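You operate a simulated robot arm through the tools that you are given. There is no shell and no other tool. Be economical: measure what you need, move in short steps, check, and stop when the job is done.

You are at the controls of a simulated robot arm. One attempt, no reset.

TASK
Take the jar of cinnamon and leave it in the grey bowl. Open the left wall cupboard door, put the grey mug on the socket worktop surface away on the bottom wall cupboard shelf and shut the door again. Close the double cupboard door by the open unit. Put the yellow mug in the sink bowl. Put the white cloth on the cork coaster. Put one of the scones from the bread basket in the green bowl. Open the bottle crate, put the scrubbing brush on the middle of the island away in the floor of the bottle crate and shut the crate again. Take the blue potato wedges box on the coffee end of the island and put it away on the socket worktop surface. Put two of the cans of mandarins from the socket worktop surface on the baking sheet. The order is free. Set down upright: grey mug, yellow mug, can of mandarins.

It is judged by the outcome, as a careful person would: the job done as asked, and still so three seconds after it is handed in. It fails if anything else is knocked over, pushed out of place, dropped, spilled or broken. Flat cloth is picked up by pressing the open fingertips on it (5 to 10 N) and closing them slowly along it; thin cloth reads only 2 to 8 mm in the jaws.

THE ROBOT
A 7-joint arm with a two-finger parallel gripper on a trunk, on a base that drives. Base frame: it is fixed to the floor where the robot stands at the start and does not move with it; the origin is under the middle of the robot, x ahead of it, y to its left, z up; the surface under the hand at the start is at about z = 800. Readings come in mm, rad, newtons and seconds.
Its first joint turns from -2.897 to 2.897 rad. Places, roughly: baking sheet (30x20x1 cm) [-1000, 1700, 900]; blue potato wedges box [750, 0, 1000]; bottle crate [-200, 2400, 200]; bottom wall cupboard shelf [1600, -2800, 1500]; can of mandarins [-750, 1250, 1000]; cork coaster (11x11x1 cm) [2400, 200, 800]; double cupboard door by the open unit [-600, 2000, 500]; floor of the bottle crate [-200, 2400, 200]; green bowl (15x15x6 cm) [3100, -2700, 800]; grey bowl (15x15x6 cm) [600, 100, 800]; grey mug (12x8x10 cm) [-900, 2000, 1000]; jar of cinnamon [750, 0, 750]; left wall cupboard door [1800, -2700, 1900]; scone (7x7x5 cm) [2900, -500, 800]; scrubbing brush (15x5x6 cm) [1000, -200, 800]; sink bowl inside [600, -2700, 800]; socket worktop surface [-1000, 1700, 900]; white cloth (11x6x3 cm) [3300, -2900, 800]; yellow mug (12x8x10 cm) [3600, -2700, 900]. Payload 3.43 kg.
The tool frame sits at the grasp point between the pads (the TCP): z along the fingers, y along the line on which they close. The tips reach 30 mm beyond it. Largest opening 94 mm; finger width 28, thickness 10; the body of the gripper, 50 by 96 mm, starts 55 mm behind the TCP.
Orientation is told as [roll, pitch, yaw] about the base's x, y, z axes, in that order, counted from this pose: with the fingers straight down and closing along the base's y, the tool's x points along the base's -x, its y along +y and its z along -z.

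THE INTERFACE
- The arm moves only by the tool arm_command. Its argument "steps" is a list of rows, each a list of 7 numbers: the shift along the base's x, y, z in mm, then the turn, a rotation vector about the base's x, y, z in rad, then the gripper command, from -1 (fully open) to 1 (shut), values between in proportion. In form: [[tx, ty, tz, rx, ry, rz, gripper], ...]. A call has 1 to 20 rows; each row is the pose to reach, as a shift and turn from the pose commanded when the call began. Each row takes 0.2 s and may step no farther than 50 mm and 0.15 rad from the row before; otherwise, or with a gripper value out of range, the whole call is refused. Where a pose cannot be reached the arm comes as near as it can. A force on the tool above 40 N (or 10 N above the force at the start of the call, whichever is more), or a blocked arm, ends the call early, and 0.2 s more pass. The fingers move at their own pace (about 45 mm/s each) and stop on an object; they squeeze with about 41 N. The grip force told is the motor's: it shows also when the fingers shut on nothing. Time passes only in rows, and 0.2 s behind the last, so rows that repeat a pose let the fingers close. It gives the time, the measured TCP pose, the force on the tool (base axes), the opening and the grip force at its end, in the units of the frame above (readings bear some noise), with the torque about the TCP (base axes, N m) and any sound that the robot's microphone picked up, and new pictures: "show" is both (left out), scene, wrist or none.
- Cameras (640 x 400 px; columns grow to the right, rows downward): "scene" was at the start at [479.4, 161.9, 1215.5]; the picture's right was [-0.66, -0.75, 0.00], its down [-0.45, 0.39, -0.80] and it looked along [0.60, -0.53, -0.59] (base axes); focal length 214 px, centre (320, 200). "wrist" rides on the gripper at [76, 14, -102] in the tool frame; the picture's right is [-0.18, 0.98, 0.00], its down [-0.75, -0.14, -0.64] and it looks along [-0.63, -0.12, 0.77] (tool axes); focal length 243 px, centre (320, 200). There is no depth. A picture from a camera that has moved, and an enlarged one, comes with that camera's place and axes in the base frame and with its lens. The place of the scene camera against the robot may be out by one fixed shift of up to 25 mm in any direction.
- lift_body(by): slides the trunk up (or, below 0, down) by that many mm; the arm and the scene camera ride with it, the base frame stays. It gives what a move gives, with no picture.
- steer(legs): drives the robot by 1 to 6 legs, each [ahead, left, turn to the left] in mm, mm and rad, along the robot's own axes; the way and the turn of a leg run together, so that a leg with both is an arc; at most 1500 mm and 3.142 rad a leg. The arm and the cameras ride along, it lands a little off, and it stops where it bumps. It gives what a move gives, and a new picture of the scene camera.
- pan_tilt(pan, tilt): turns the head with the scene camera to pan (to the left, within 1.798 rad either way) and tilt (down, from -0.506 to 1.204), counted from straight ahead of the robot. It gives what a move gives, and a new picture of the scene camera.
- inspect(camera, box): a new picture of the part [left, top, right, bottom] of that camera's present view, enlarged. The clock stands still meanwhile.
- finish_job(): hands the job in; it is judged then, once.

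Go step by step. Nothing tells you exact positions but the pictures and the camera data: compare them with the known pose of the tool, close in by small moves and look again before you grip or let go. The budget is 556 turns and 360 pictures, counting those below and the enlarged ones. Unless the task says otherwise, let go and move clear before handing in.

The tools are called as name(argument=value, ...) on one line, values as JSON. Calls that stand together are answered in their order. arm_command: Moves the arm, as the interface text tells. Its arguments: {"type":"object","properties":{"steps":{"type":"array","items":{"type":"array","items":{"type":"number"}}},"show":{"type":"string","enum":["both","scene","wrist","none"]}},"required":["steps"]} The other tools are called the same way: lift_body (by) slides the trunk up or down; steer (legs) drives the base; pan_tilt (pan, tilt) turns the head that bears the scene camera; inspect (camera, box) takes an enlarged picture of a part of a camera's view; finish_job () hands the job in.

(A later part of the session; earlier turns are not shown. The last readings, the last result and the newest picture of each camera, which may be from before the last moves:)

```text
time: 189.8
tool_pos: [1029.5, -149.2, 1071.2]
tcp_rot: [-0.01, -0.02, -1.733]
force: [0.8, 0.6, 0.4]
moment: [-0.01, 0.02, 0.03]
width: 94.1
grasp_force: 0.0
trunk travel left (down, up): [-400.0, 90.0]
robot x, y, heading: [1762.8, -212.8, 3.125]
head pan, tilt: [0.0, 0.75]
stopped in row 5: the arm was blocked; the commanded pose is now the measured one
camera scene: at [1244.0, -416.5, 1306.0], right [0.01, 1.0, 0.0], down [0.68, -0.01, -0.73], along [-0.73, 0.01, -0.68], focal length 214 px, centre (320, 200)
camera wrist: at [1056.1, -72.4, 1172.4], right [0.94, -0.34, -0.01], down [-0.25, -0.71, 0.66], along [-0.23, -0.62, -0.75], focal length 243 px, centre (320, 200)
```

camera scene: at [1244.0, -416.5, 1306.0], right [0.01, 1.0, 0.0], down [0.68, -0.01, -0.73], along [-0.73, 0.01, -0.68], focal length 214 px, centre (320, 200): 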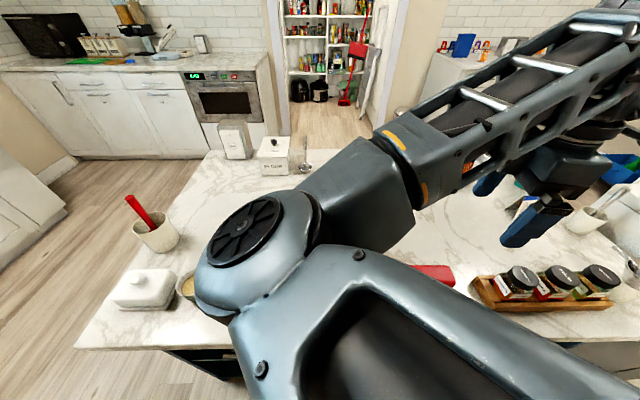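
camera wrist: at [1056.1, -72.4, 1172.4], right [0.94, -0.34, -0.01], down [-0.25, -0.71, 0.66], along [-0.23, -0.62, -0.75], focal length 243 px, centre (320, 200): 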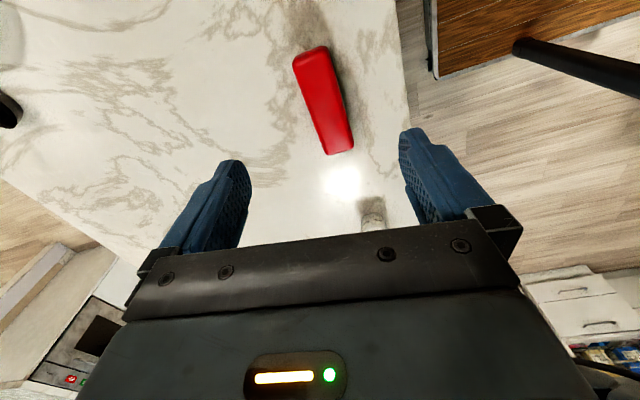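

The arm is stuck in an elbow-left posture. I'll stretch it nearly straight so it can fall back to its original elbow-right posture.

arm_command(steps=[[-40, -5, 15, 0, 0, 0.04, -1], [-80, -10, 20, 0, 0, 0.08, -1], [-120, -15, 20, 0, 0, 0.12, -1], [-160, -20, 20, 0, 0, 0.16, -1], [-200, -25, 20, 0, 0, 0.16, -1], [-240, -30, 20, 0, 0, 0.16, -1], [-280, -30, 20, 0, 0, 0.16, -1], [-310, -30, 20, 0, 0, 0.16, -1], [-310, -30, 20, 0, 0, 0.16, -1]], show="scene")

```text
time: 191.8
tool_pos: [718.3, -180.0, 1087.6]
tcp_rot: [-0.011, -0.019, -1.573]
force: [1.2, 0.4, 0.4]
moment: [0.0, -0.02, 0.02]
width: 94.0
grasp_force: 0.0
trunk travel left (down, up): [-400.0, 90.0]
robot x, y, heading: [1759.9, -213.0, 3.13]
head pan, tilt: [0.0, 0.75]
camera scene: at [1243.7, -416.4, 1305.8], right [0.01, 1.0, 0.0], down [0.68, -0.01, -0.73], along [-0.73, 0.01, -0.68], focal length 214 px, centre (320, 200)
```

scene: 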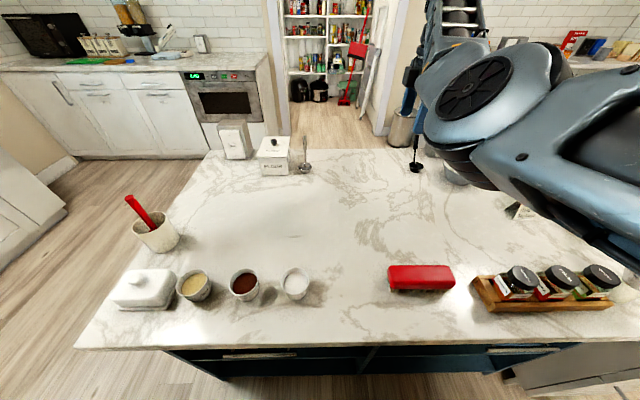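

The elbow is now up and in line. I'll retract towards the brush and see which way it folds.

arm_command(steps=[[40, 0, 0, 0, 0, 0, -1], [80, 0, 0, 0, 0, 0, -1], [120, 0, 0, 0, 0, 0, -1], [160, -5, 0, 0, 0, 0, -1], [200, -10, 0, 0, 0, 0, -1], [240, -15, 0, 0, 0, 0, -1], [280, -20, 0, 0, 0, 0, -1], [306, -25, 0, 0, 0, 0, -1]], show="scene")

```text
time: 193.8
tool_pos: [1027.3, -151.2, 1090.9]
tcp_rot: [-0.008, -0.017, -1.692]
force: [0.3, 0.4, -0.3]
moment: [0.0, -0.02, 0.0]
width: 94.1
grasp_force: 0.1
trunk travel left (down, up): [-400.0, 90.0]
robot x, y, heading: [1756.1, -213.1, 3.127]
head pan, tilt: [0.0, 0.75]
stopped in row 8: the arm was blocked; the commanded pose is now the measured one
camera scene: at [1243.6, -416.3, 1305.8], right [0.01, 1.0, 0.0], down [0.68, -0.01, -0.73], along [-0.73, 0.01, -0.68], focal length 214 px, centre (320, 200)
```

scene: 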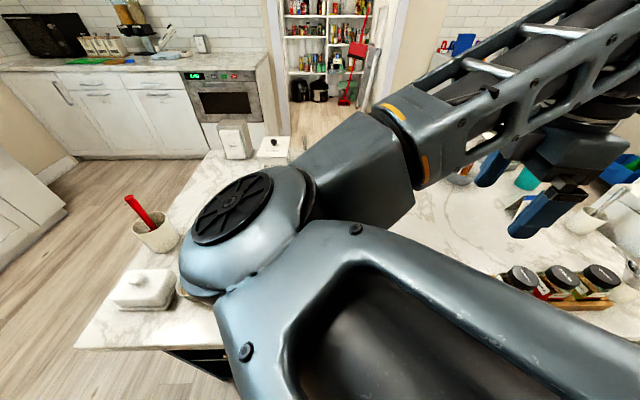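

It folds to the left again. Turning the hand further at mid reach moved the elbow upward before, so I'll try more of that to roll the elbow over to the right.

arm_command(steps=[[-40, 0, 0, 0, 0, 0.1, -1], [-80, 0, 0, 0, 0, 0.22, -1], [-110, 0, 0, 0, 0, 0.36, -1], [-110, 0, 0, 0, 0, 0.5, -1], [-110, 0, 0, 0, 0, 0.64, -1], [-110, 0, 0, 0, 0, 0.78, -1], [-110, 0, 0, 0, 0, 0.92, -1], [-110, 0, 0, 0, 0, 1.06, -1], [-110, 0, 0, 0, 0, 1.2, -1], [-110, 0, 0, 0, 0, 1.34, -1], [-110, 0, 0, 0, 0, 1.48, -1], [-110, 0, 0, 0, 0, 1.62, -1]], show="scene")

```text
time: 196.4
tool_pos: [777.7, -147.0, 973.8]
tcp_rot: [-0.008, -0.016, -0.235]
force: [0.2, -0.1, 0.5]
moment: [0.0, 0.05, 0.01]
width: 94.2
grasp_force: 0.0
out of reach, approached as far as the arm can: row 5, 6, 7, 8, 9, 10, 11, 12
trunk travel left (down, up): [-400.0, 90.0]
robot x, y, heading: [1758.7, -215.4, 3.123]
head pan, tilt: [0.0, 0.75]
camera scene: at [1243.6, -416.4, 1305.8], right [0.01, 1.0, 0.0], down [0.68, -0.01, -0.73], along [-0.73, 0.01, -0.68], focal length 214 px, centre (320, 200)
```

scene: 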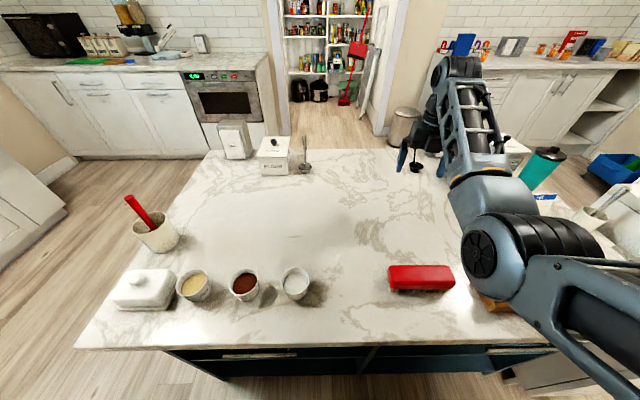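

The elbow has rolled over to the in-line or right side. I'll raise and retract while turning the hand back gradually.

arm_command(steps=[[20, 0, 40, 0, 0, 0, -1], [50, 0, 75, 0, 0, 0, -1], [90, 0, 100, 0, 0, 0, -1], [130, 0, 110, 0, 0, 0, -1], [170, 0, 110, 0, 0, 0, -1], [210, 0, 110, 0, 0, 0, -1]], show="scene")

```text
time: 197.8
tool_pos: [765.0, -140.2, 996.9]
tcp_rot: [-0.009, -0.016, -0.236]
force: [-1.1, -0.3, 0.2]
moment: [-0.03, 0.0, -0.05]
width: 94.2
grasp_force: 0.1
out of reach, approached as far as the arm can: row 1, 2, 3, 4, 5, 6
trunk travel left (down, up): [-400.0, 90.0]
robot x, y, heading: [1759.4, -214.5, 3.13]
head pan, tilt: [0.0, 0.75]
camera scene: at [1243.6, -416.3, 1305.9], right [0.01, 1.0, 0.0], down [0.68, -0.01, -0.73], along [-0.73, 0.01, -0.68], focal length 214 px, centre (320, 200)
```

scene: 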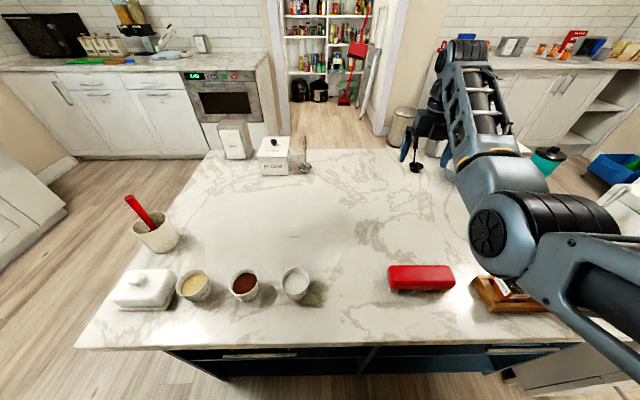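

A wrist limit is binding, so I'll turn the hand back some while holding height and then retract.

arm_command(steps=[[0, 0, 10, 0, 0, -0.14, -1], [0, 0, 20, 0, 0, -0.28, -1], [0, 0, 30, 0, 0, -0.42, -1], [0, 0, 40, 0, 0, -0.56, -1], [0, 0, 40, 0, 0, -0.7, -1], [0, 0, 40, 0, 0, -0.84, -1], [0, 0, 40, 0, 0, -0.98, -1]], show="scene")

```text
time: 199.4
tool_pos: [766.4, -144.9, 1036.8]
tcp_rot: [-0.008, -0.016, -1.217]
force: [0.9, 0.1, 0.4]
moment: [0.02, 0.04, 0.01]
width: 93.8
grasp_force: 0.0
trunk travel left (down, up): [-400.0, 90.0]
robot x, y, heading: [1762.5, -212.4, 3.13]
head pan, tilt: [0.0, 0.75]
camera scene: at [1243.6, -416.3, 1305.8], right [0.01, 1.0, 0.0], down [0.68, -0.01, -0.73], along [-0.73, 0.01, -0.68], focal length 214 px, centre (320, 200)
```

scene: 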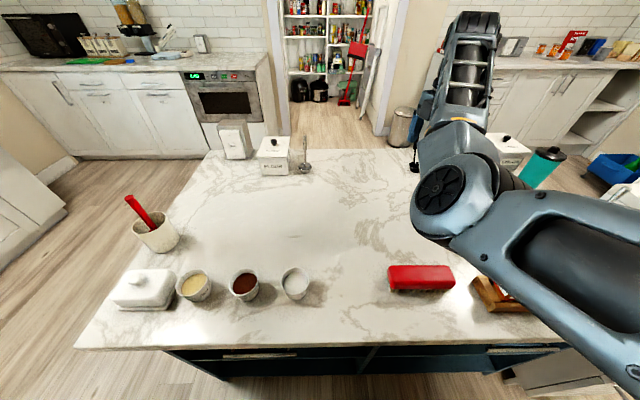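

arm_command(steps=[[0, 0, 10, 0, 0, -0.14, -1], [0, 0, 20, 0, 0, -0.28, -1], [0, 0, 30, 0, 0, -0.42, -1], [0, 0, 40, 0, 0, -0.56, -1], [0, 0, 40, 0, 0, -0.7, -1], [0, 0, 40, 0, 0, -0.84, -1], [0, 0, 40, 0, 0, -0.98, -1], [0, 0, 40, 0, 0, -1.12, -1], [0, 0, 40, 0, 0, -1.26, -1], [0, 0, 40, 0, 0, -1.4, -1], [0, 0, 40, 0, 0, -1.54, -1], [0, 0, 40, 0, 0, -1.68, -1], [0, 0, 40, 0, 0, -1.82, -1], [40, 0, 40, 0, 0, -1.82, -1], [80, 0, 40, 0, 0, -1.82, -1], [120, 0, 40, 0, 0, -1.82, -1]], show="scene")

```text
time: 202.8
tool_pos: [881.7, -141.5, 1079.6]
tcp_rot: [-0.009, -0.016, -3.036]
force: [0.2, -0.3, -0.7]
moment: [0.01, -0.02, -0.02]
width: 94.0
grasp_force: 0.1
trunk travel left (down, up): [-400.0, 90.0]
robot x, y, heading: [1755.8, -209.1, 3.126]
head pan, tilt: [0.0, 0.75]
camera scene: at [1243.4, -416.0, 1305.8], right [0.01, 1.0, 0.0], down [0.68, -0.01, -0.73], along [-0.73, 0.01, -0.68], focal length 214 px, centre (320, 200)
```

scene: 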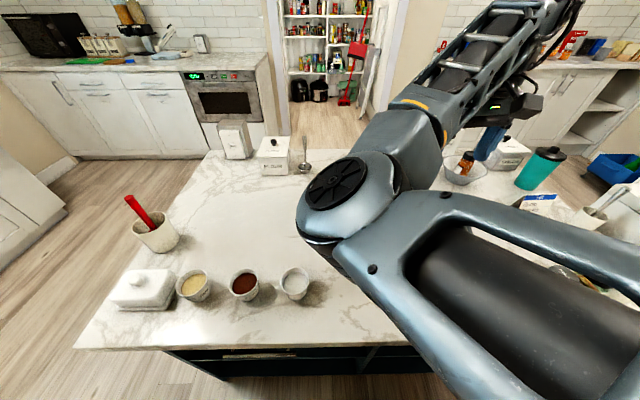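

The elbow folded left again. I'll go back to the wrist limit (which pushed the elbow right), then retract before turning back.

arm_command(steps=[[-20, 0, 0, 0, 0, 0.14, -1], [-40, 0, 0, 0, 0, 0.28, -1], [-60, 0, 0, 0, 0, 0.42, -1], [-60, 0, 0, 0, 0, 0.56, -1], [-60, 0, 0, 0, 0, 0.7, -1], [-60, 0, 0, 0, 0, 0.84, -1], [-60, 0, 0, 0, 0, 0.98, -1], [-60, 0, 0, 0, 0, 1.12, -1], [-60, 0, 0, 0, 0, 1.26, -1], [-60, 0, 0, 0, 0, 1.4, -1], [-60, 0, 0, 0, 0, 1.54, -1], [-60, 0, 0, 0, 0, 1.68, -1], [-60, 0, 0, 0, 0, 1.82, -1], [-60, 0, 0, 0, 0, 1.96, -1], [-60, 0, 0, 0, 0, 2.1, -1], [-60, 0, 0, 0, 0, 2.24, -1], [-60, 0, 0, 0, 0, 2.38, -1], [-60, 0, 0, 0, 0, 2.52, -1]], show="none")

arm_command(steps=[[0, 0, 0, 0, 0, 0.12, -1], [0, 0, 0, 0, 0, 0.24, -1], [0, 0, 0, 0, 0, 0.36, -1], [0, 0, 0, 0, 0, 0.36, -1]], show="scene")

```text
time: 206.6
tool_pos: [763.3, -159.8, 1047.5]
tcp_rot: [-0.008, -0.019, -0.514]
force: [0.0, -0.1, -0.3]
moment: [0.04, 0.02, 0.01]
width: 93.9
grasp_force: 0.1
out of reach, approached as far as the arm can: row 16, 17, 18
trunk travel left (down, up): [-400.0, 90.0]
robot x, y, heading: [1760.2, -215.0, 3.125]
head pan, tilt: [0.0, 0.75]
```

```text
time: 207.6
tool_pos: [740.9, -153.3, 1057.8]
tcp_rot: [-0.015, 0.03, -0.204]
force: [-0.1, 0.2, 0.9]
moment: [-0.01, -0.03, 0.01]
width: 94.3
grasp_force: 0.2
out of reach, approached as far as the arm can: row 1, 2, 3
trunk travel left (down, up): [-400.0, 90.0]
robot x, y, heading: [1761.0, -212.7, 3.128]
head pan, tilt: [0.0, 0.75]
camera scene: at [1243.7, -416.3, 1305.8], right [0.01, 1.0, 0.0], down [0.68, -0.01, -0.73], along [-0.73, 0.01, -0.68], focal length 214 px, centre (320, 200)
```

scene: 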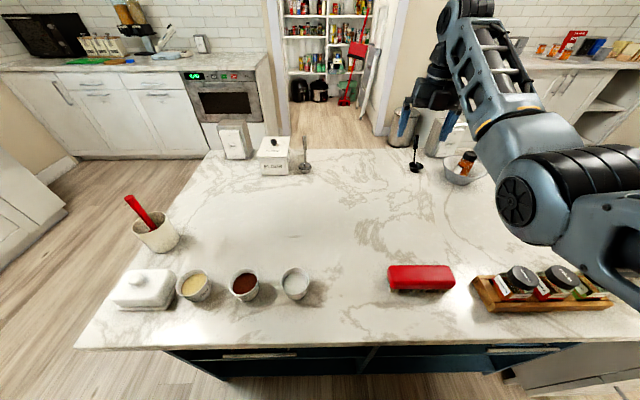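

The elbow is on the right now. I'll back the turn off slightly and retract straight away.

arm_command(steps=[[20, -10, 0, 0, 0, -0.08, -1], [50, -20, 0, 0, 0, -0.12, -1], [90, -35, 0, 0, 0, -0.15, -1], [130, -50, 0, 0, 0, -0.18, -1], [170, -60, 0, 0, 0, -0.2, -1], [210, -70, 0, 0, 0, -0.22, -1]], show="scene")

```text
time: 209.0
tool_pos: [973.7, -227.1, 1047.5]
tcp_rot: [-0.008, -0.017, -0.378]
force: [0.2, -1.0, 0.3]
moment: [0.01, -0.03, -0.01]
width: 94.0
grasp_force: 0.0
out of reach, approached as far as the arm can: row 1
trunk travel left (down, up): [-400.0, 90.0]
robot x, y, heading: [1756.6, -211.0, 3.13]
head pan, tilt: [0.0, 0.75]
camera scene: at [1243.5, -416.4, 1305.8], right [0.01, 1.0, 0.0], down [0.68, -0.01, -0.73], along [-0.73, 0.01, -0.68], focal length 214 px, centre (320, 200)
```

scene: 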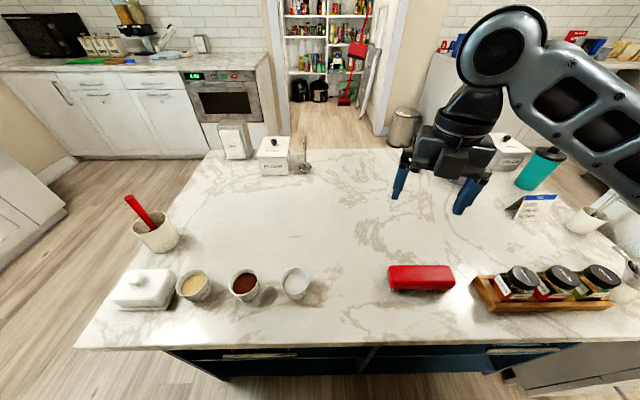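

The arm is back in its original elbow-right posture. Now I'll turn the hand to close along x and go above the brush.

arm_command(steps=[[5, 3, 0, 0, 0, -0.14, -1], [10, 6, 0, 0, 0, -0.28, -1], [15, 9, 0, 0, 0, -0.42, -1], [20, 12, 0, 0, 0, -0.56, -1], [25, 14, 0, 0, 0, -0.7, -1], [30, 16, 0, 0, 0, -0.84, -1], [35, 18, 0, 0, 0, -0.98, -1], [40, 20, 0, 0, 0, -1.12, -1], [44, 22, 0, 0, 0, -1.19, -1], [44, 22, -40, 0, 0, -1.19, -1], [44, 22, -60, 0, 0, -1.19, -1]])

```text
time: 211.4
tool_pos: [1018.5, -205.5, 990.7]
tcp_rot: [-0.008, -0.016, -1.567]
force: [0.3, 0.2, 0.2]
moment: [-0.03, -0.02, -0.02]
width: 94.0
grasp_force: 0.1
trunk travel left (down, up): [-400.0, 90.0]
robot x, y, heading: [1763.1, -213.3, 3.128]
head pan, tilt: [0.0, 0.75]
camera scene: at [1243.7, -416.2, 1305.9], right [0.01, 1.0, 0.0], down [0.68, -0.01, -0.73], along [-0.73, 0.01, -0.68], focal length 214 px, centre (320, 200)
camera wrist: at [1033.5, -126.5, 1091.3], right [0.98, -0.18, -0.01], down [-0.13, -0.74, 0.66], along [-0.12, -0.64, -0.76], focal length 243 px, centre (320, 200)
```

scene: 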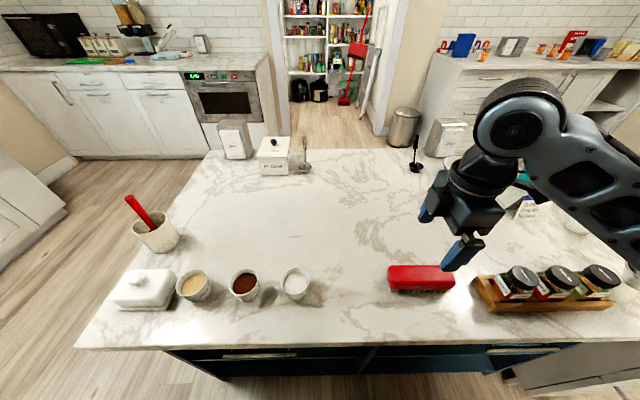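
wrist: 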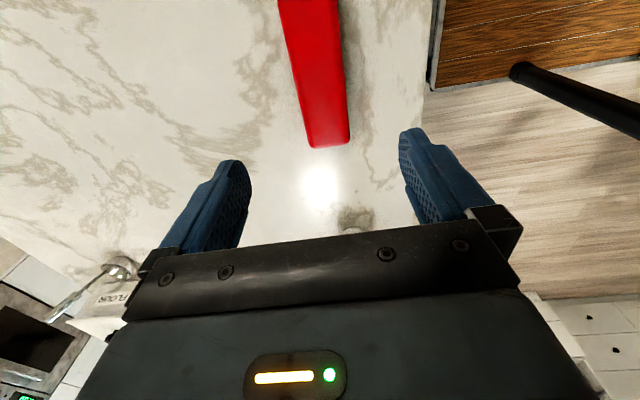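

The brush is centred at [1022, -172] with its top at ~860. Descend and grip.

arm_command(steps=[[3, 33, -20, 0, 0, 0, -1], [3, 33, -65, 0, 0, 0, -1], [3, 33, -110, 0, 0, 0, -1], [3, 33, -145, 0, 0, 0, -1], [3, 33, -145, 0, 0, 0, 0], [3, 33, -145, 0, 0, 0, 1], [3, 33, -145, 0, 0, 0, 1], [3, 33, -145, 0, 0, 0, 1]])

```text
time: 213.2
tool_pos: [1021.8, -174.1, 844.3]
tcp_rot: [-0.008, -0.015, -1.567]
force: [0.6, 0.4, 0.2]
moment: [0.0, 0.02, 0.0]
width: 51.9
grasp_force: 40.9
trunk travel left (down, up): [-400.0, 90.0]
robot x, y, heading: [1761.4, -213.3, 3.125]
head pan, tilt: [0.0, 0.75]
camera scene: at [1243.7, -416.3, 1305.8], right [0.01, 1.0, 0.0], down [0.68, -0.01, -0.73], along [-0.73, 0.01, -0.68], focal length 214 px, centre (320, 200)
camera wrist: at [1037.2, -94.8, 945.4], right [0.98, -0.18, -0.01], down [-0.13, -0.74, 0.66], along [-0.12, -0.64, -0.76], focal length 243 px, centre (320, 200)
```

scene: 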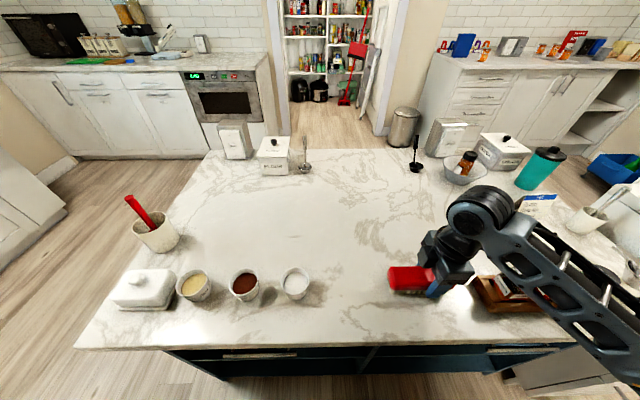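
wrist: 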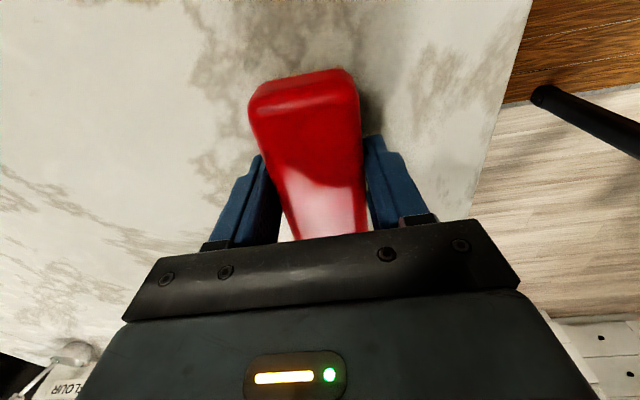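

The brush is gripped (52 mm). I'll lift it and take it back to the crate along the same route.

arm_command(steps=[[0, 0, 45, 0, 0, 0, 1], [0, 0, 90, 0, 0, 0, 1], [0, 0, 135, 0, 0, 0, 1], [0, 0, 180, 0, 0, 0, 1], [20, 0, 220, 0, 0, 0, 1], [60, 0, 230, 0, 0, 0, 1], [80, 0, 230, 0, 0, 0, 1]], show="none")

steer(legs=[[0, -1490, 0], [1010, 0, 0]])

```text
time: 214.8
tool_pos: [1104.4, -174.4, 1076.5]
tcp_rot: [-0.009, -0.018, -1.565]
force: [0.1, 0.5, -1.4]
moment: [0.03, -0.01, -0.01]
width: 51.8
grasp_force: 40.4
trunk travel left (down, up): [-400.0, 90.0]
robot x, y, heading: [1759.6, -214.2, 3.128]
head pan, tilt: [0.0, 0.75]
```

```text
time: 227.1
tool_pos: [139.9, 1381.1, 1078.5]
tcp_rot: [-0.008, -0.017, -1.579]
force: [0.7, -0.1, -1.7]
moment: [0.05, 0.03, 0.03]
width: 51.6
grasp_force: 40.8
trunk travel left (down, up): [-400.0, 90.0]
robot x, y, heading: [794.2, 1335.8, 3.114]
head pan, tilt: [0.0, 0.75]
camera scene: at [275.8, 1137.5, 1305.9], right [0.03, 1.0, 0.0], down [0.68, -0.02, -0.73], along [-0.73, 0.02, -0.68], focal length 214 px, centre (320, 200)
```

scene: 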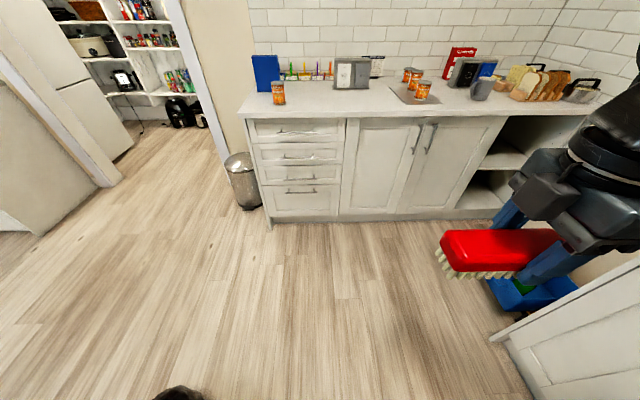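

Both earlier jobs look good from here. I'll turn to face +y and slide to the crate.

steer(legs=[[0, 70, 0], [0, 0, -1.544], [0, 1165, 0]])

pan_tilt(pan=-0.3, tilt=0.9)

```text
time: 237.4
tool_pos: [-377.8, 1896.9, 1076.1]
tcp_rot: [-0.009, -0.015, -3.106]
force: [0.2, -0.1, -0.5]
moment: [-0.01, -0.03, -0.01]
width: 52.1
grasp_force: 41.0
trunk travel left (down, up): [-400.0, 90.0]
robot x, y, heading: [-398.4, 1242.0, 1.59]
head pan, tilt: [0.0, 0.75]
camera scene: at [-628.1, 1746.1, 1305.8], right [1.0, 0.02, 0.0], down [0.01, -0.68, -0.73], along [-0.01, 0.73, -0.68], focal length 214 px, centre (320, 200)
```

scene: 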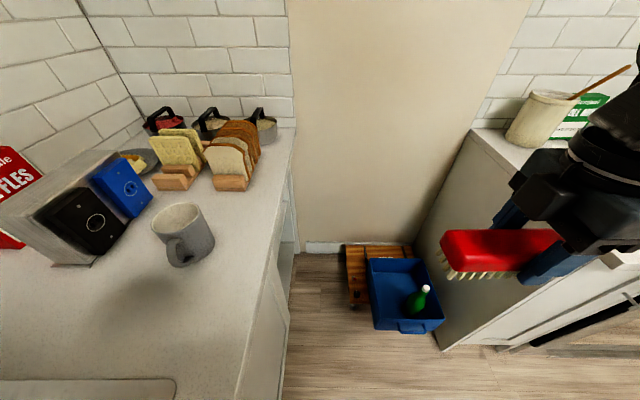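

```text
time: 238.2
tool_pos: [-378.6, 1897.4, 1077.2]
tcp_rot: [-0.009, -0.015, -3.106]
force: [0.2, 0.3, -0.7]
moment: [0.0, -0.01, 0.0]
width: 51.6
grasp_force: 41.4
trunk travel left (down, up): [-400.0, 90.0]
robot x, y, heading: [-397.3, 1244.0, 1.588]
head pan, tilt: [-0.3, 0.901]
camera scene: at [-605.6, 1735.8, 1294.0], right [0.96, -0.28, 0.0], down [-0.22, -0.75, -0.62], along [0.17, 0.6, -0.78], focal length 214 px, centre (320, 200)
```

scene: 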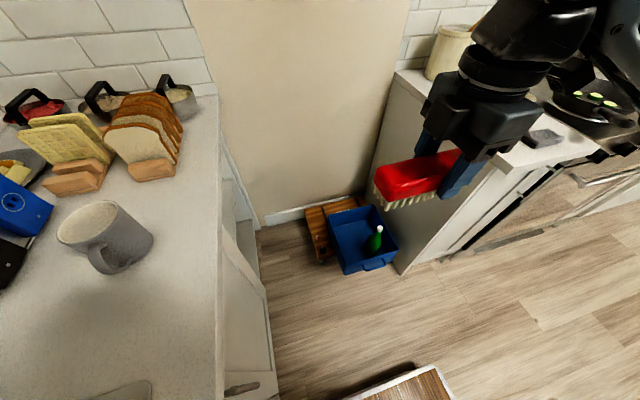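

The brush should go lengthwise at about [-300, 2190], left of the bottle. I'll move ahead slightly and turn the brush to lie along y.

steer(legs=[[95, -15, -0.015]])

arm_command(steps=[[8, 15, 0, 0, 0, -0.14, 1], [16, 30, 0, 0, 0, -0.28, 1], [24, 45, 0, 0, 0, -0.42, 1], [32, 60, 0, 0, 0, -0.56, 1], [40, 75, 0, 0, 0, -0.7, 1], [46, 95, 0, 0, 0, -0.84, 1], [52, 115, 0, 0, 0, -0.98, 1], [56, 135, 0, 0, 0, -1.12, 1], [60, 155, 0, 0, 0, -1.26, 1], [62, 175, 0, 0, 0, -1.4, 1], [64, 190, 0, 0, 0, -1.54, 1], [64, 198, 0, 0, 0, -1.6, 1]])

pan_tilt(pan=-1.2, tilt=0.5)

```text
time: 239.4
tool_pos: [-358.2, 1990.4, 1076.7]
tcp_rot: [-0.008, -0.016, -3.117]
force: [0.9, 0.8, -0.6]
moment: [-0.04, -0.04, 0.04]
width: 51.9
grasp_force: 40.7
trunk travel left (down, up): [-400.0, 90.0]
robot x, y, heading: [-380.8, 1333.8, 1.577]
head pan, tilt: [-0.3, 0.901]
camera scene: at [-586.6, 1832.4, 1294.0], right [0.96, -0.29, 0.0], down [-0.23, -0.75, -0.62], along [0.18, 0.59, -0.78], focal length 214 px, centre (320, 200)
```

scene: 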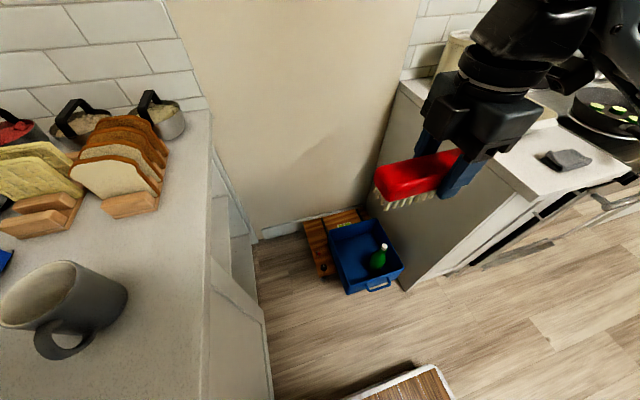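

```text
time: 242.0
tool_pos: [-292.6, 2190.7, 1077.6]
tcp_rot: [-0.009, -0.017, 1.566]
force: [0.8, 0.1, -1.8]
moment: [-0.01, 0.02, 0.03]
width: 51.7
grasp_force: 41.0
trunk travel left (down, up): [-400.0, 90.0]
robot x, y, heading: [-382.8, 1335.9, 1.575]
head pan, tilt: [-0.3, 0.901]
camera scene: at [-586.6, 1832.4, 1294.0], right [0.96, -0.29, 0.0], down [-0.23, -0.75, -0.62], along [0.18, 0.59, -0.78], focal length 214 px, centre (320, 200)
camera wrist: at [-307.4, 2114.0, 1178.4], right [-0.98, 0.19, -0.01], down [0.14, 0.74, 0.66], along [0.13, 0.64, -0.76], focal length 243 px, centre (320, 200)
```

scene: 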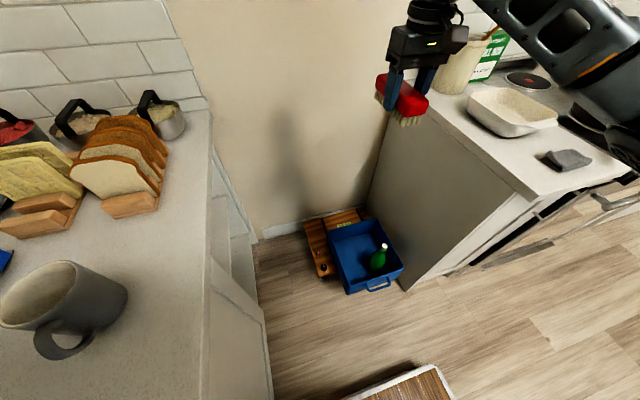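
wrist: 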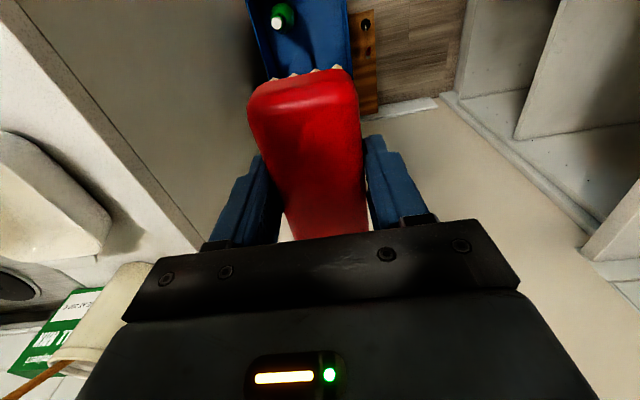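

```text
time: 243.2
tool_pos: [-291.0, 2189.5, 1077.6]
tcp_rot: [-0.008, -0.015, 1.568]
force: [0.3, -0.6, -1.3]
moment: [-0.04, 0.04, -0.02]
width: 51.9
grasp_force: 40.9
trunk travel left (down, up): [-400.0, 90.0]
robot x, y, heading: [-380.3, 1334.5, 1.576]
head pan, tilt: [-1.201, 0.499]
camera scene: at [-523.9, 1793.7, 1327.8], right [0.37, -0.93, 0.0], down [-0.45, -0.18, -0.88], along [0.82, 0.32, -0.48], focal length 214 px, centre (320, 200)
```

scene: 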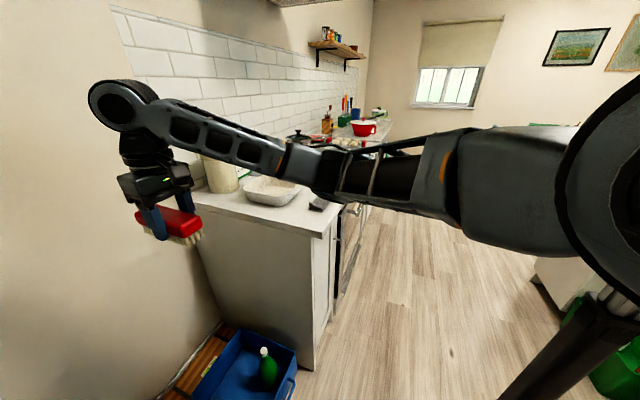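

The elbow would pass close to the counter front, so I'll back the base 60 mm and extend the hand by the same before lowering.

steer(legs=[[-60, 0, 0]])

arm_command(steps=[[-4, 30, 0, 0, 0, 0, 1], [-8, 60, 0, 0, 0, 0, 1], [-8, 60, 0, 0, 0, 0, 1]], show="scene")

```text
time: 244.2
tool_pos: [-291.0, 2129.8, 1077.3]
tcp_rot: [-0.008, -0.015, 1.569]
force: [0.4, -0.2, -1.2]
moment: [0.0, -0.04, 0.0]
width: 52.0
grasp_force: 41.4
trunk travel left (down, up): [-400.0, 90.0]
robot x, y, heading: [-385.2, 1277.2, 1.579]
head pan, tilt: [-1.201, 0.499]
camera scene: at [-523.3, 1733.8, 1327.8], right [0.37, -0.93, 0.0], down [-0.45, -0.18, -0.88], along [0.82, 0.32, -0.48], focal length 214 px, centre (320, 200)
```

scene: 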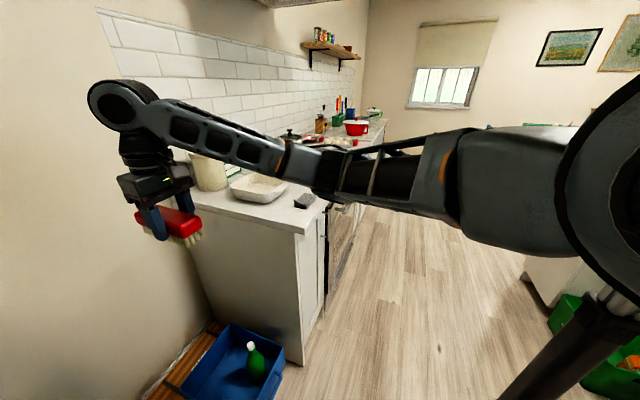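

```text
time: 244.9
tool_pos: [-298.0, 2190.5, 1076.4]
tcp_rot: [-0.009, -0.015, 1.567]
force: [0.1, 0.3, -1.3]
moment: [-0.02, 0.0, -0.02]
width: 52.0
grasp_force: 41.6
trunk travel left (down, up): [-400.0, 90.0]
robot x, y, heading: [-381.9, 1275.9, 1.576]
head pan, tilt: [-1.201, 0.499]
camera scene: at [-523.3, 1733.6, 1327.8], right [0.37, -0.93, 0.0], down [-0.45, -0.18, -0.88], along [0.82, 0.32, -0.48], focal length 214 px, centre (320, 200)
```

scene: 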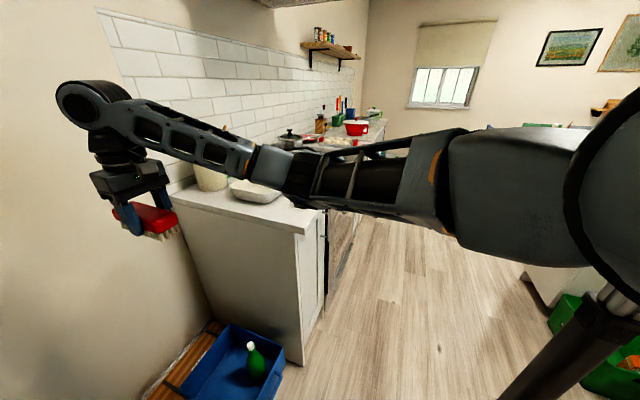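

Good clearance now. I'll lower the trunk 400 mm and check over the crate.

lift_body(by=-400)

arm_command(steps=[[0, 0, -45, 0, 0, 0, 1], [0, 0, -90, 0, 0, 0, 1], [0, 0, -135, 0, 0, 0, 1], [0, 0, -180, 0, 0, 0, 1], [0, 0, -225, 0, 0, 0, 1]])

pan_tilt(pan=-0.5, tilt=0.8)

```text
time: 248.8
tool_pos: [-298.6, 2189.9, 677.9]
tcp_rot: [-0.008, -0.016, 1.567]
force: [-0.2, -0.4, -0.7]
moment: [-0.04, 0.01, -0.01]
width: 51.9
grasp_force: 41.3
trunk travel left (down, up): [0.0, 490.0]
robot x, y, heading: [-386.0, 1278.5, 1.581]
head pan, tilt: [-1.201, 0.499]
```

```text
time: 250.0
tool_pos: [-299.8, 2190.3, 452.9]
tcp_rot: [-0.01, -0.016, 1.567]
force: [-0.4, 0.4, -0.6]
moment: [-0.06, 0.02, -0.03]
width: 51.8
grasp_force: 41.1
trunk travel left (down, up): [0.0, 490.0]
robot x, y, heading: [-380.3, 1276.0, 1.577]
head pan, tilt: [-1.201, 0.499]
camera scene: at [-523.2, 1733.6, 927.9], right [0.37, -0.93, 0.0], down [-0.45, -0.18, -0.88], along [0.82, 0.32, -0.48], focal length 214 px, centre (320, 200)
camera wrist: at [-315.1, 2114.8, 553.6], right [-0.98, 0.19, -0.01], down [0.14, 0.74, 0.66], along [0.13, 0.64, -0.76], focal length 243 px, centre (320, 200)
```

scene: 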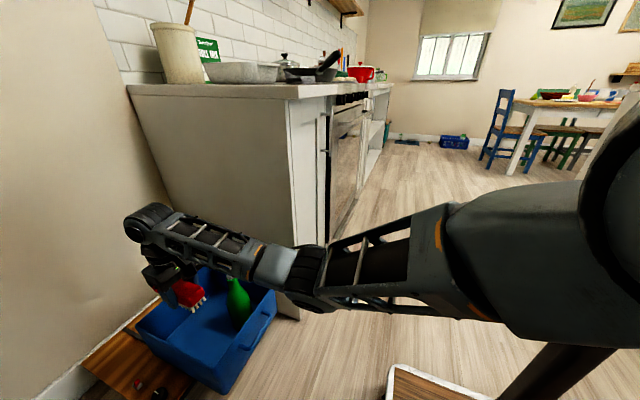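
wrist: 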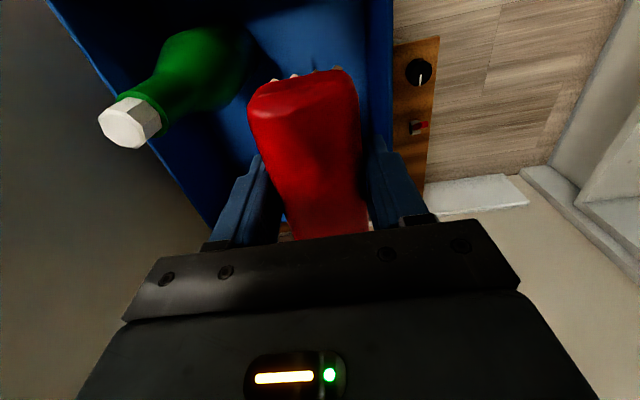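

```text
time: 251.1
tool_pos: [-300.3, 2192.2, 453.4]
tcp_rot: [-0.009, -0.015, 1.567]
force: [0.8, 0.3, -1.7]
moment: [-0.05, -0.01, 0.0]
width: 51.8
grasp_force: 40.7
trunk travel left (down, up): [0.0, 490.0]
robot x, y, heading: [-382.0, 1273.8, 1.577]
head pan, tilt: [-0.499, 0.799]
camera scene: at [-569.8, 1771.2, 901.9], right [0.88, -0.47, 0.0], down [-0.34, -0.63, -0.7], along [0.33, 0.61, -0.72], focal length 214 px, centre (320, 200)
```

scene: 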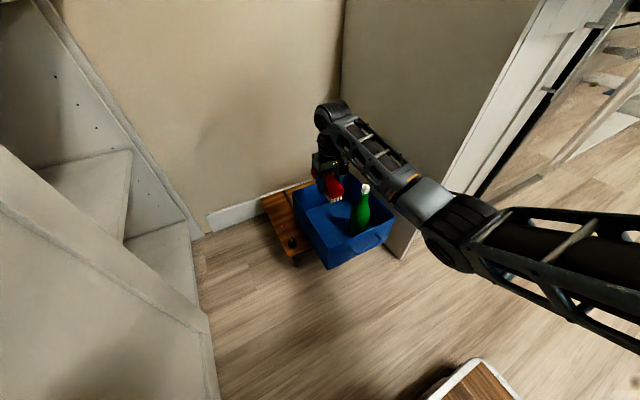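

The floor is at about z ≈ 170 and the bottle's cap at about 385. To keep the forearm away from the bottle I'll set the brush a bit nearer the front, y ≈ 2153.

arm_command(steps=[[-2, -37, -10, 0, 0, 0, 1], [-2, -37, -55, 0, 0, 0, 1], [-2, -37, -100, 0, 0, 0, 1], [-2, -37, -145, 0, 0, 0, 1], [-2, -37, -170, 0, 0, 0, 1]])

```text
time: 252.2
tool_pos: [-299.0, 2155.6, 282.5]
tcp_rot: [-0.009, -0.016, 1.568]
force: [0.1, -0.1, -1.0]
moment: [-0.06, 0.0, -0.02]
width: 51.9
grasp_force: 41.8
trunk travel left (down, up): [0.0, 490.0]
robot x, y, heading: [-382.1, 1273.4, 1.579]
head pan, tilt: [-0.499, 0.799]
camera scene: at [-569.8, 1771.2, 901.9], right [0.88, -0.47, 0.0], down [-0.34, -0.63, -0.7], along [0.33, 0.61, -0.72], focal length 214 px, centre (320, 200)
camera wrist: at [-314.7, 2079.5, 382.9], right [-0.98, 0.19, -0.01], down [0.14, 0.74, 0.66], along [0.13, 0.64, -0.76], focal length 243 px, centre (320, 200)
```

scene: 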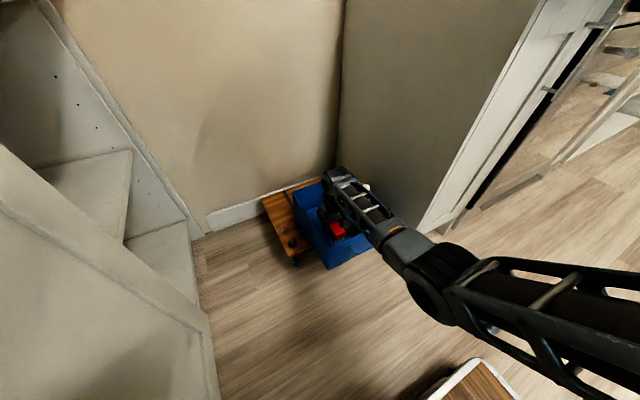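
wrist: 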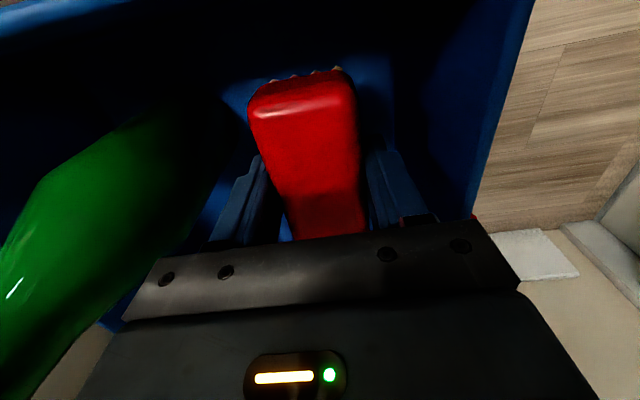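

I'll shift back 15 mm so the wrist camera clears the front rim, then lower slowly to the floor.

arm_command(steps=[[0, 15, -15, 0, 0, 0, 1], [0, 15, -35, 0, 0, 0, 1], [0, 15, -48, 0, 0, 0, 1], [0, 15, -54, 0, 0, 0, 1], [0, 15, -60, 0, 0, 0, 1], [0, 15, -65, 0, 0, 0, 1]])

```text
time: 253.7
tool_pos: [-301.0, 2168.3, 216.6]
tcp_rot: [-0.009, -0.017, 1.568]
force: [0.8, -0.6, -1.2]
moment: [-0.03, -0.02, 0.03]
width: 51.8
grasp_force: 40.8
trunk travel left (down, up): [0.0, 490.0]
robot x, y, heading: [-382.2, 1274.4, 1.577]
head pan, tilt: [-0.499, 0.799]
camera scene: at [-569.8, 1771.3, 901.8], right [0.88, -0.47, 0.0], down [-0.34, -0.63, -0.7], along [0.33, 0.61, -0.72], focal length 214 px, centre (320, 200)
camera wrist: at [-316.4, 2091.8, 317.8], right [-0.98, 0.19, -0.01], down [0.14, 0.74, 0.66], along [0.13, 0.64, -0.76], focal length 243 px, centre (320, 200)
```

scene: 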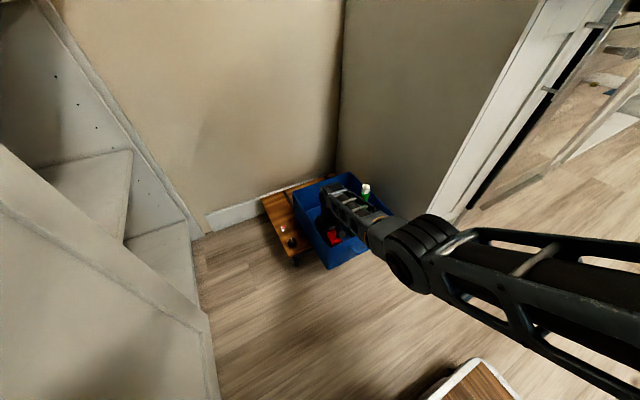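
wrist: 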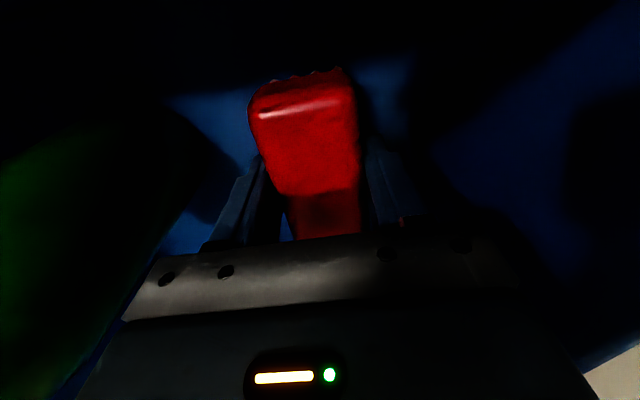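

arm_command(steps=[[0, 0, -4, 0, 0, 0, 1], [0, 0, -8, 0, 0, 0, 1], [0, 0, -12, 0, 0, 0, 1], [0, 0, -16, 0, 0, 0, 1]], show="none")

```text
time: 254.7
tool_pos: [-299.5, 2170.0, 201.5]
tcp_rot: [-0.009, -0.016, 1.566]
force: [-0.6, -0.9, 11.5]
moment: [-0.66, 0.32, -0.05]
width: 52.0
grasp_force: 40.8
trunk travel left (down, up): [0.0, 490.0]
robot x, y, heading: [-380.5, 1279.0, 1.579]
head pan, tilt: [-0.499, 0.799]
```

Contact with the floor. I'll open moderately and rise straight up.

arm_command(steps=[[0, 0, 0, 0, 0, 0, 0.2], [0, 0, 0, 0, 0, 0, -0.35], [0, 0, 0, 0, 0, 0, -0.45], [0, 0, 0, 0, 0, 0, -0.45], [0, 0, 35, 0, 0, 0, -0.45], [0, 0, 80, 0, 0, 0, -0.45], [0, 0, 125, 0, 0, 0, -0.45], [0, 0, 170, 0, 0, 0, -0.45], [0, 0, 215, 0, 0, 0, -0.45], [0, 0, 250, 0, 0, 0, -0.45]])

```text
time: 256.9
tool_pos: [-300.9, 2168.6, 451.5]
tcp_rot: [-0.01, -0.016, 1.567]
force: [0.8, 0.2, -0.3]
moment: [-0.03, -0.01, 0.0]
width: 68.2
grasp_force: 0.1
trunk travel left (down, up): [0.0, 490.0]
robot x, y, heading: [-383.4, 1273.8, 1.577]
head pan, tilt: [-0.499, 0.799]
camera scene: at [-569.8, 1771.2, 901.8], right [0.88, -0.47, 0.0], down [-0.34, -0.63, -0.7], along [0.33, 0.61, -0.72], focal length 214 px, centre (320, 200)
camera wrist: at [-316.4, 2092.7, 552.0], right [-0.98, 0.19, -0.01], down [0.14, 0.74, 0.65], along [0.13, 0.64, -0.76], focal length 243 px, centre (320, 200)
```

scene: 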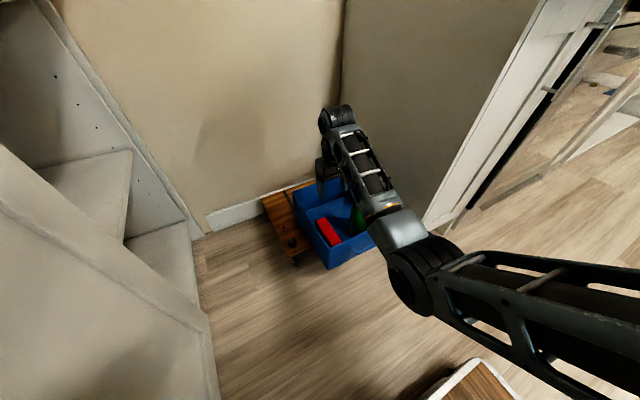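
wrist: 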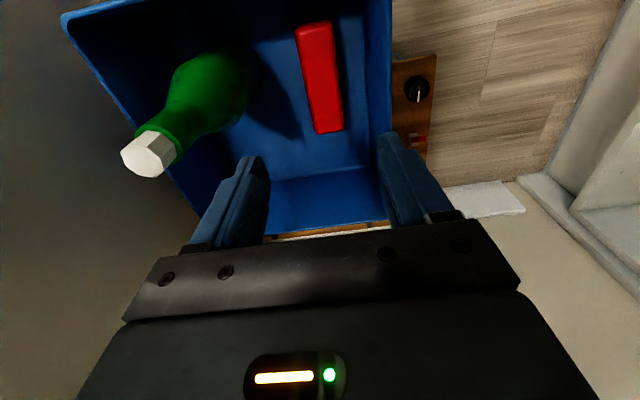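

The brush lies on the crate floor with the bottle upright. To shut the crate I'll push its handle with closed fingers, first backing the base 40 mm for arm comfort.

steer(legs=[[-45, 0, 0]])

arm_command(steps=[[12, -40, -10, 0, 0, 0, 1], [25, -80, -20, 0, 0, 0, 1], [40, -110, -40, 0, 0, 0, 1], [52, -130, -75, 0, 0, 0, 1], [52, -130, -115, 0, 0, 0, 1]])

```text
time: 257.8
tool_pos: [-300.1, 2124.8, 451.3]
tcp_rot: [-0.01, -0.016, 1.568]
force: [1.6, 0.7, 0.2]
moment: [0.01, 0.0, 0.0]
width: 68.1
grasp_force: 0.1
trunk travel left (down, up): [0.0, 490.0]
robot x, y, heading: [-382.5, 1230.4, 1.578]
head pan, tilt: [-0.499, 0.799]
camera scene: at [-569.4, 1726.5, 901.9], right [0.88, -0.47, 0.0], down [-0.34, -0.63, -0.7], along [0.33, 0.61, -0.72], focal length 214 px, centre (320, 200)
```

scene: 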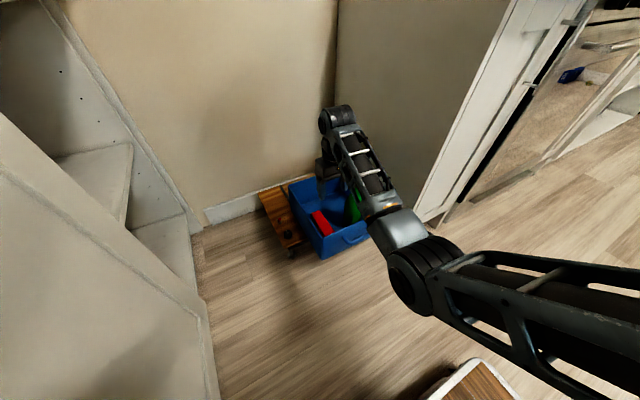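

```text
time: 258.9
tool_pos: [-249.7, 1991.8, 340.8]
tcp_rot: [-0.009, -0.016, 1.566]
force: [0.2, -0.5, 0.0]
moment: [0.0, -0.02, 0.0]
width: 0.0
grasp_force: 32.7
trunk travel left (down, up): [0.0, 490.0]
robot x, y, heading: [-381.8, 1233.9, 1.58]
head pan, tilt: [-0.499, 0.799]
camera scene: at [-569.4, 1726.5, 901.9], right [0.88, -0.47, 0.0], down [-0.34, -0.63, -0.7], along [0.33, 0.61, -0.72], focal length 214 px, centre (320, 200)
camera wrist: at [-264.6, 1915.5, 440.7], right [-0.98, 0.19, -0.01], down [0.14, 0.74, 0.66], along [0.13, 0.64, -0.76], focal length 243 px, centre (320, 200)
```

scene: 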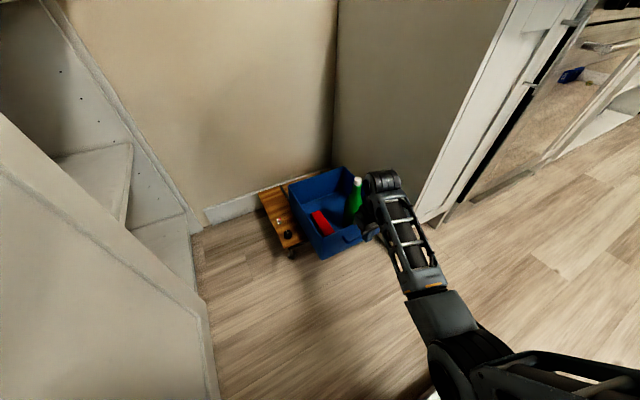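
wrist: 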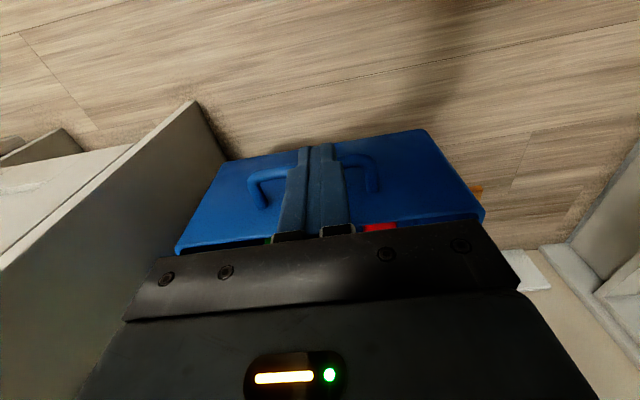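

Centred on the handle. I'll lower the fingers in front of the bar and push the crate home.

arm_command(steps=[[3, 0, -30, 0, 0, 0, 1], [3, 0, -62, 0, 0, 0, 1], [3, 12, -62, 0, 0, 0, 1], [3, 27, -62, 0, 0, 0, 1], [3, 42, -62, 0, 0, 0, 1], [3, 57, -62, 0, 0, 0, 1], [3, 72, -62, 0, 0, 0, 1], [3, 87, -62, 0, 0, 0, 1], [3, 102, -62, 0, 0, 0, 1], [3, 117, -62, 0, 0, 0, 1], [3, 132, -62, 0, 0, 0, 1], [3, 147, -62, 0, 0, 0, 1]])

```text
time: 261.6
tool_pos: [-245.4, 2142.4, 272.8]
tcp_rot: [-0.009, -0.014, 1.569]
force: [-0.4, 0.1, 0.3]
moment: [0.01, 0.03, -0.03]
width: 0.0
grasp_force: 33.4
trunk travel left (down, up): [0.0, 490.0]
robot x, y, heading: [-382.9, 1230.0, 1.577]
head pan, tilt: [-0.499, 0.799]
camera scene: at [-569.4, 1726.5, 901.8], right [0.88, -0.47, 0.0], down [-0.34, -0.63, -0.7], along [0.33, 0.61, -0.72], focal length 214 px, centre (320, 200)
camera wrist: at [-260.6, 2065.7, 373.7], right [-0.98, 0.19, -0.01], down [0.14, 0.74, 0.66], along [0.13, 0.64, -0.76], focal length 243 px, centre (320, 200)
```

scene: 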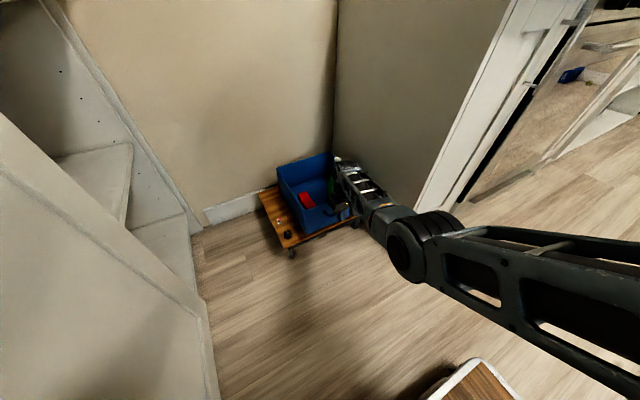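
wrist: 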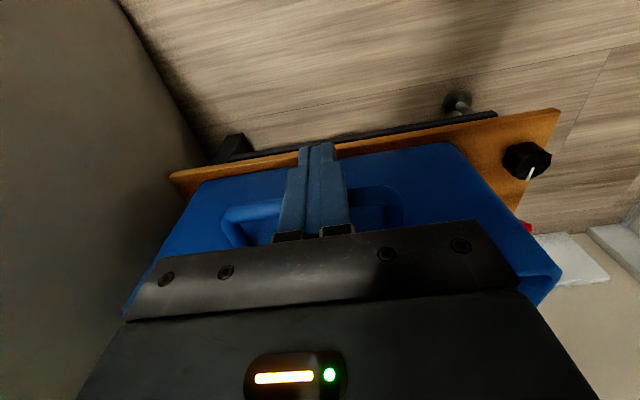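

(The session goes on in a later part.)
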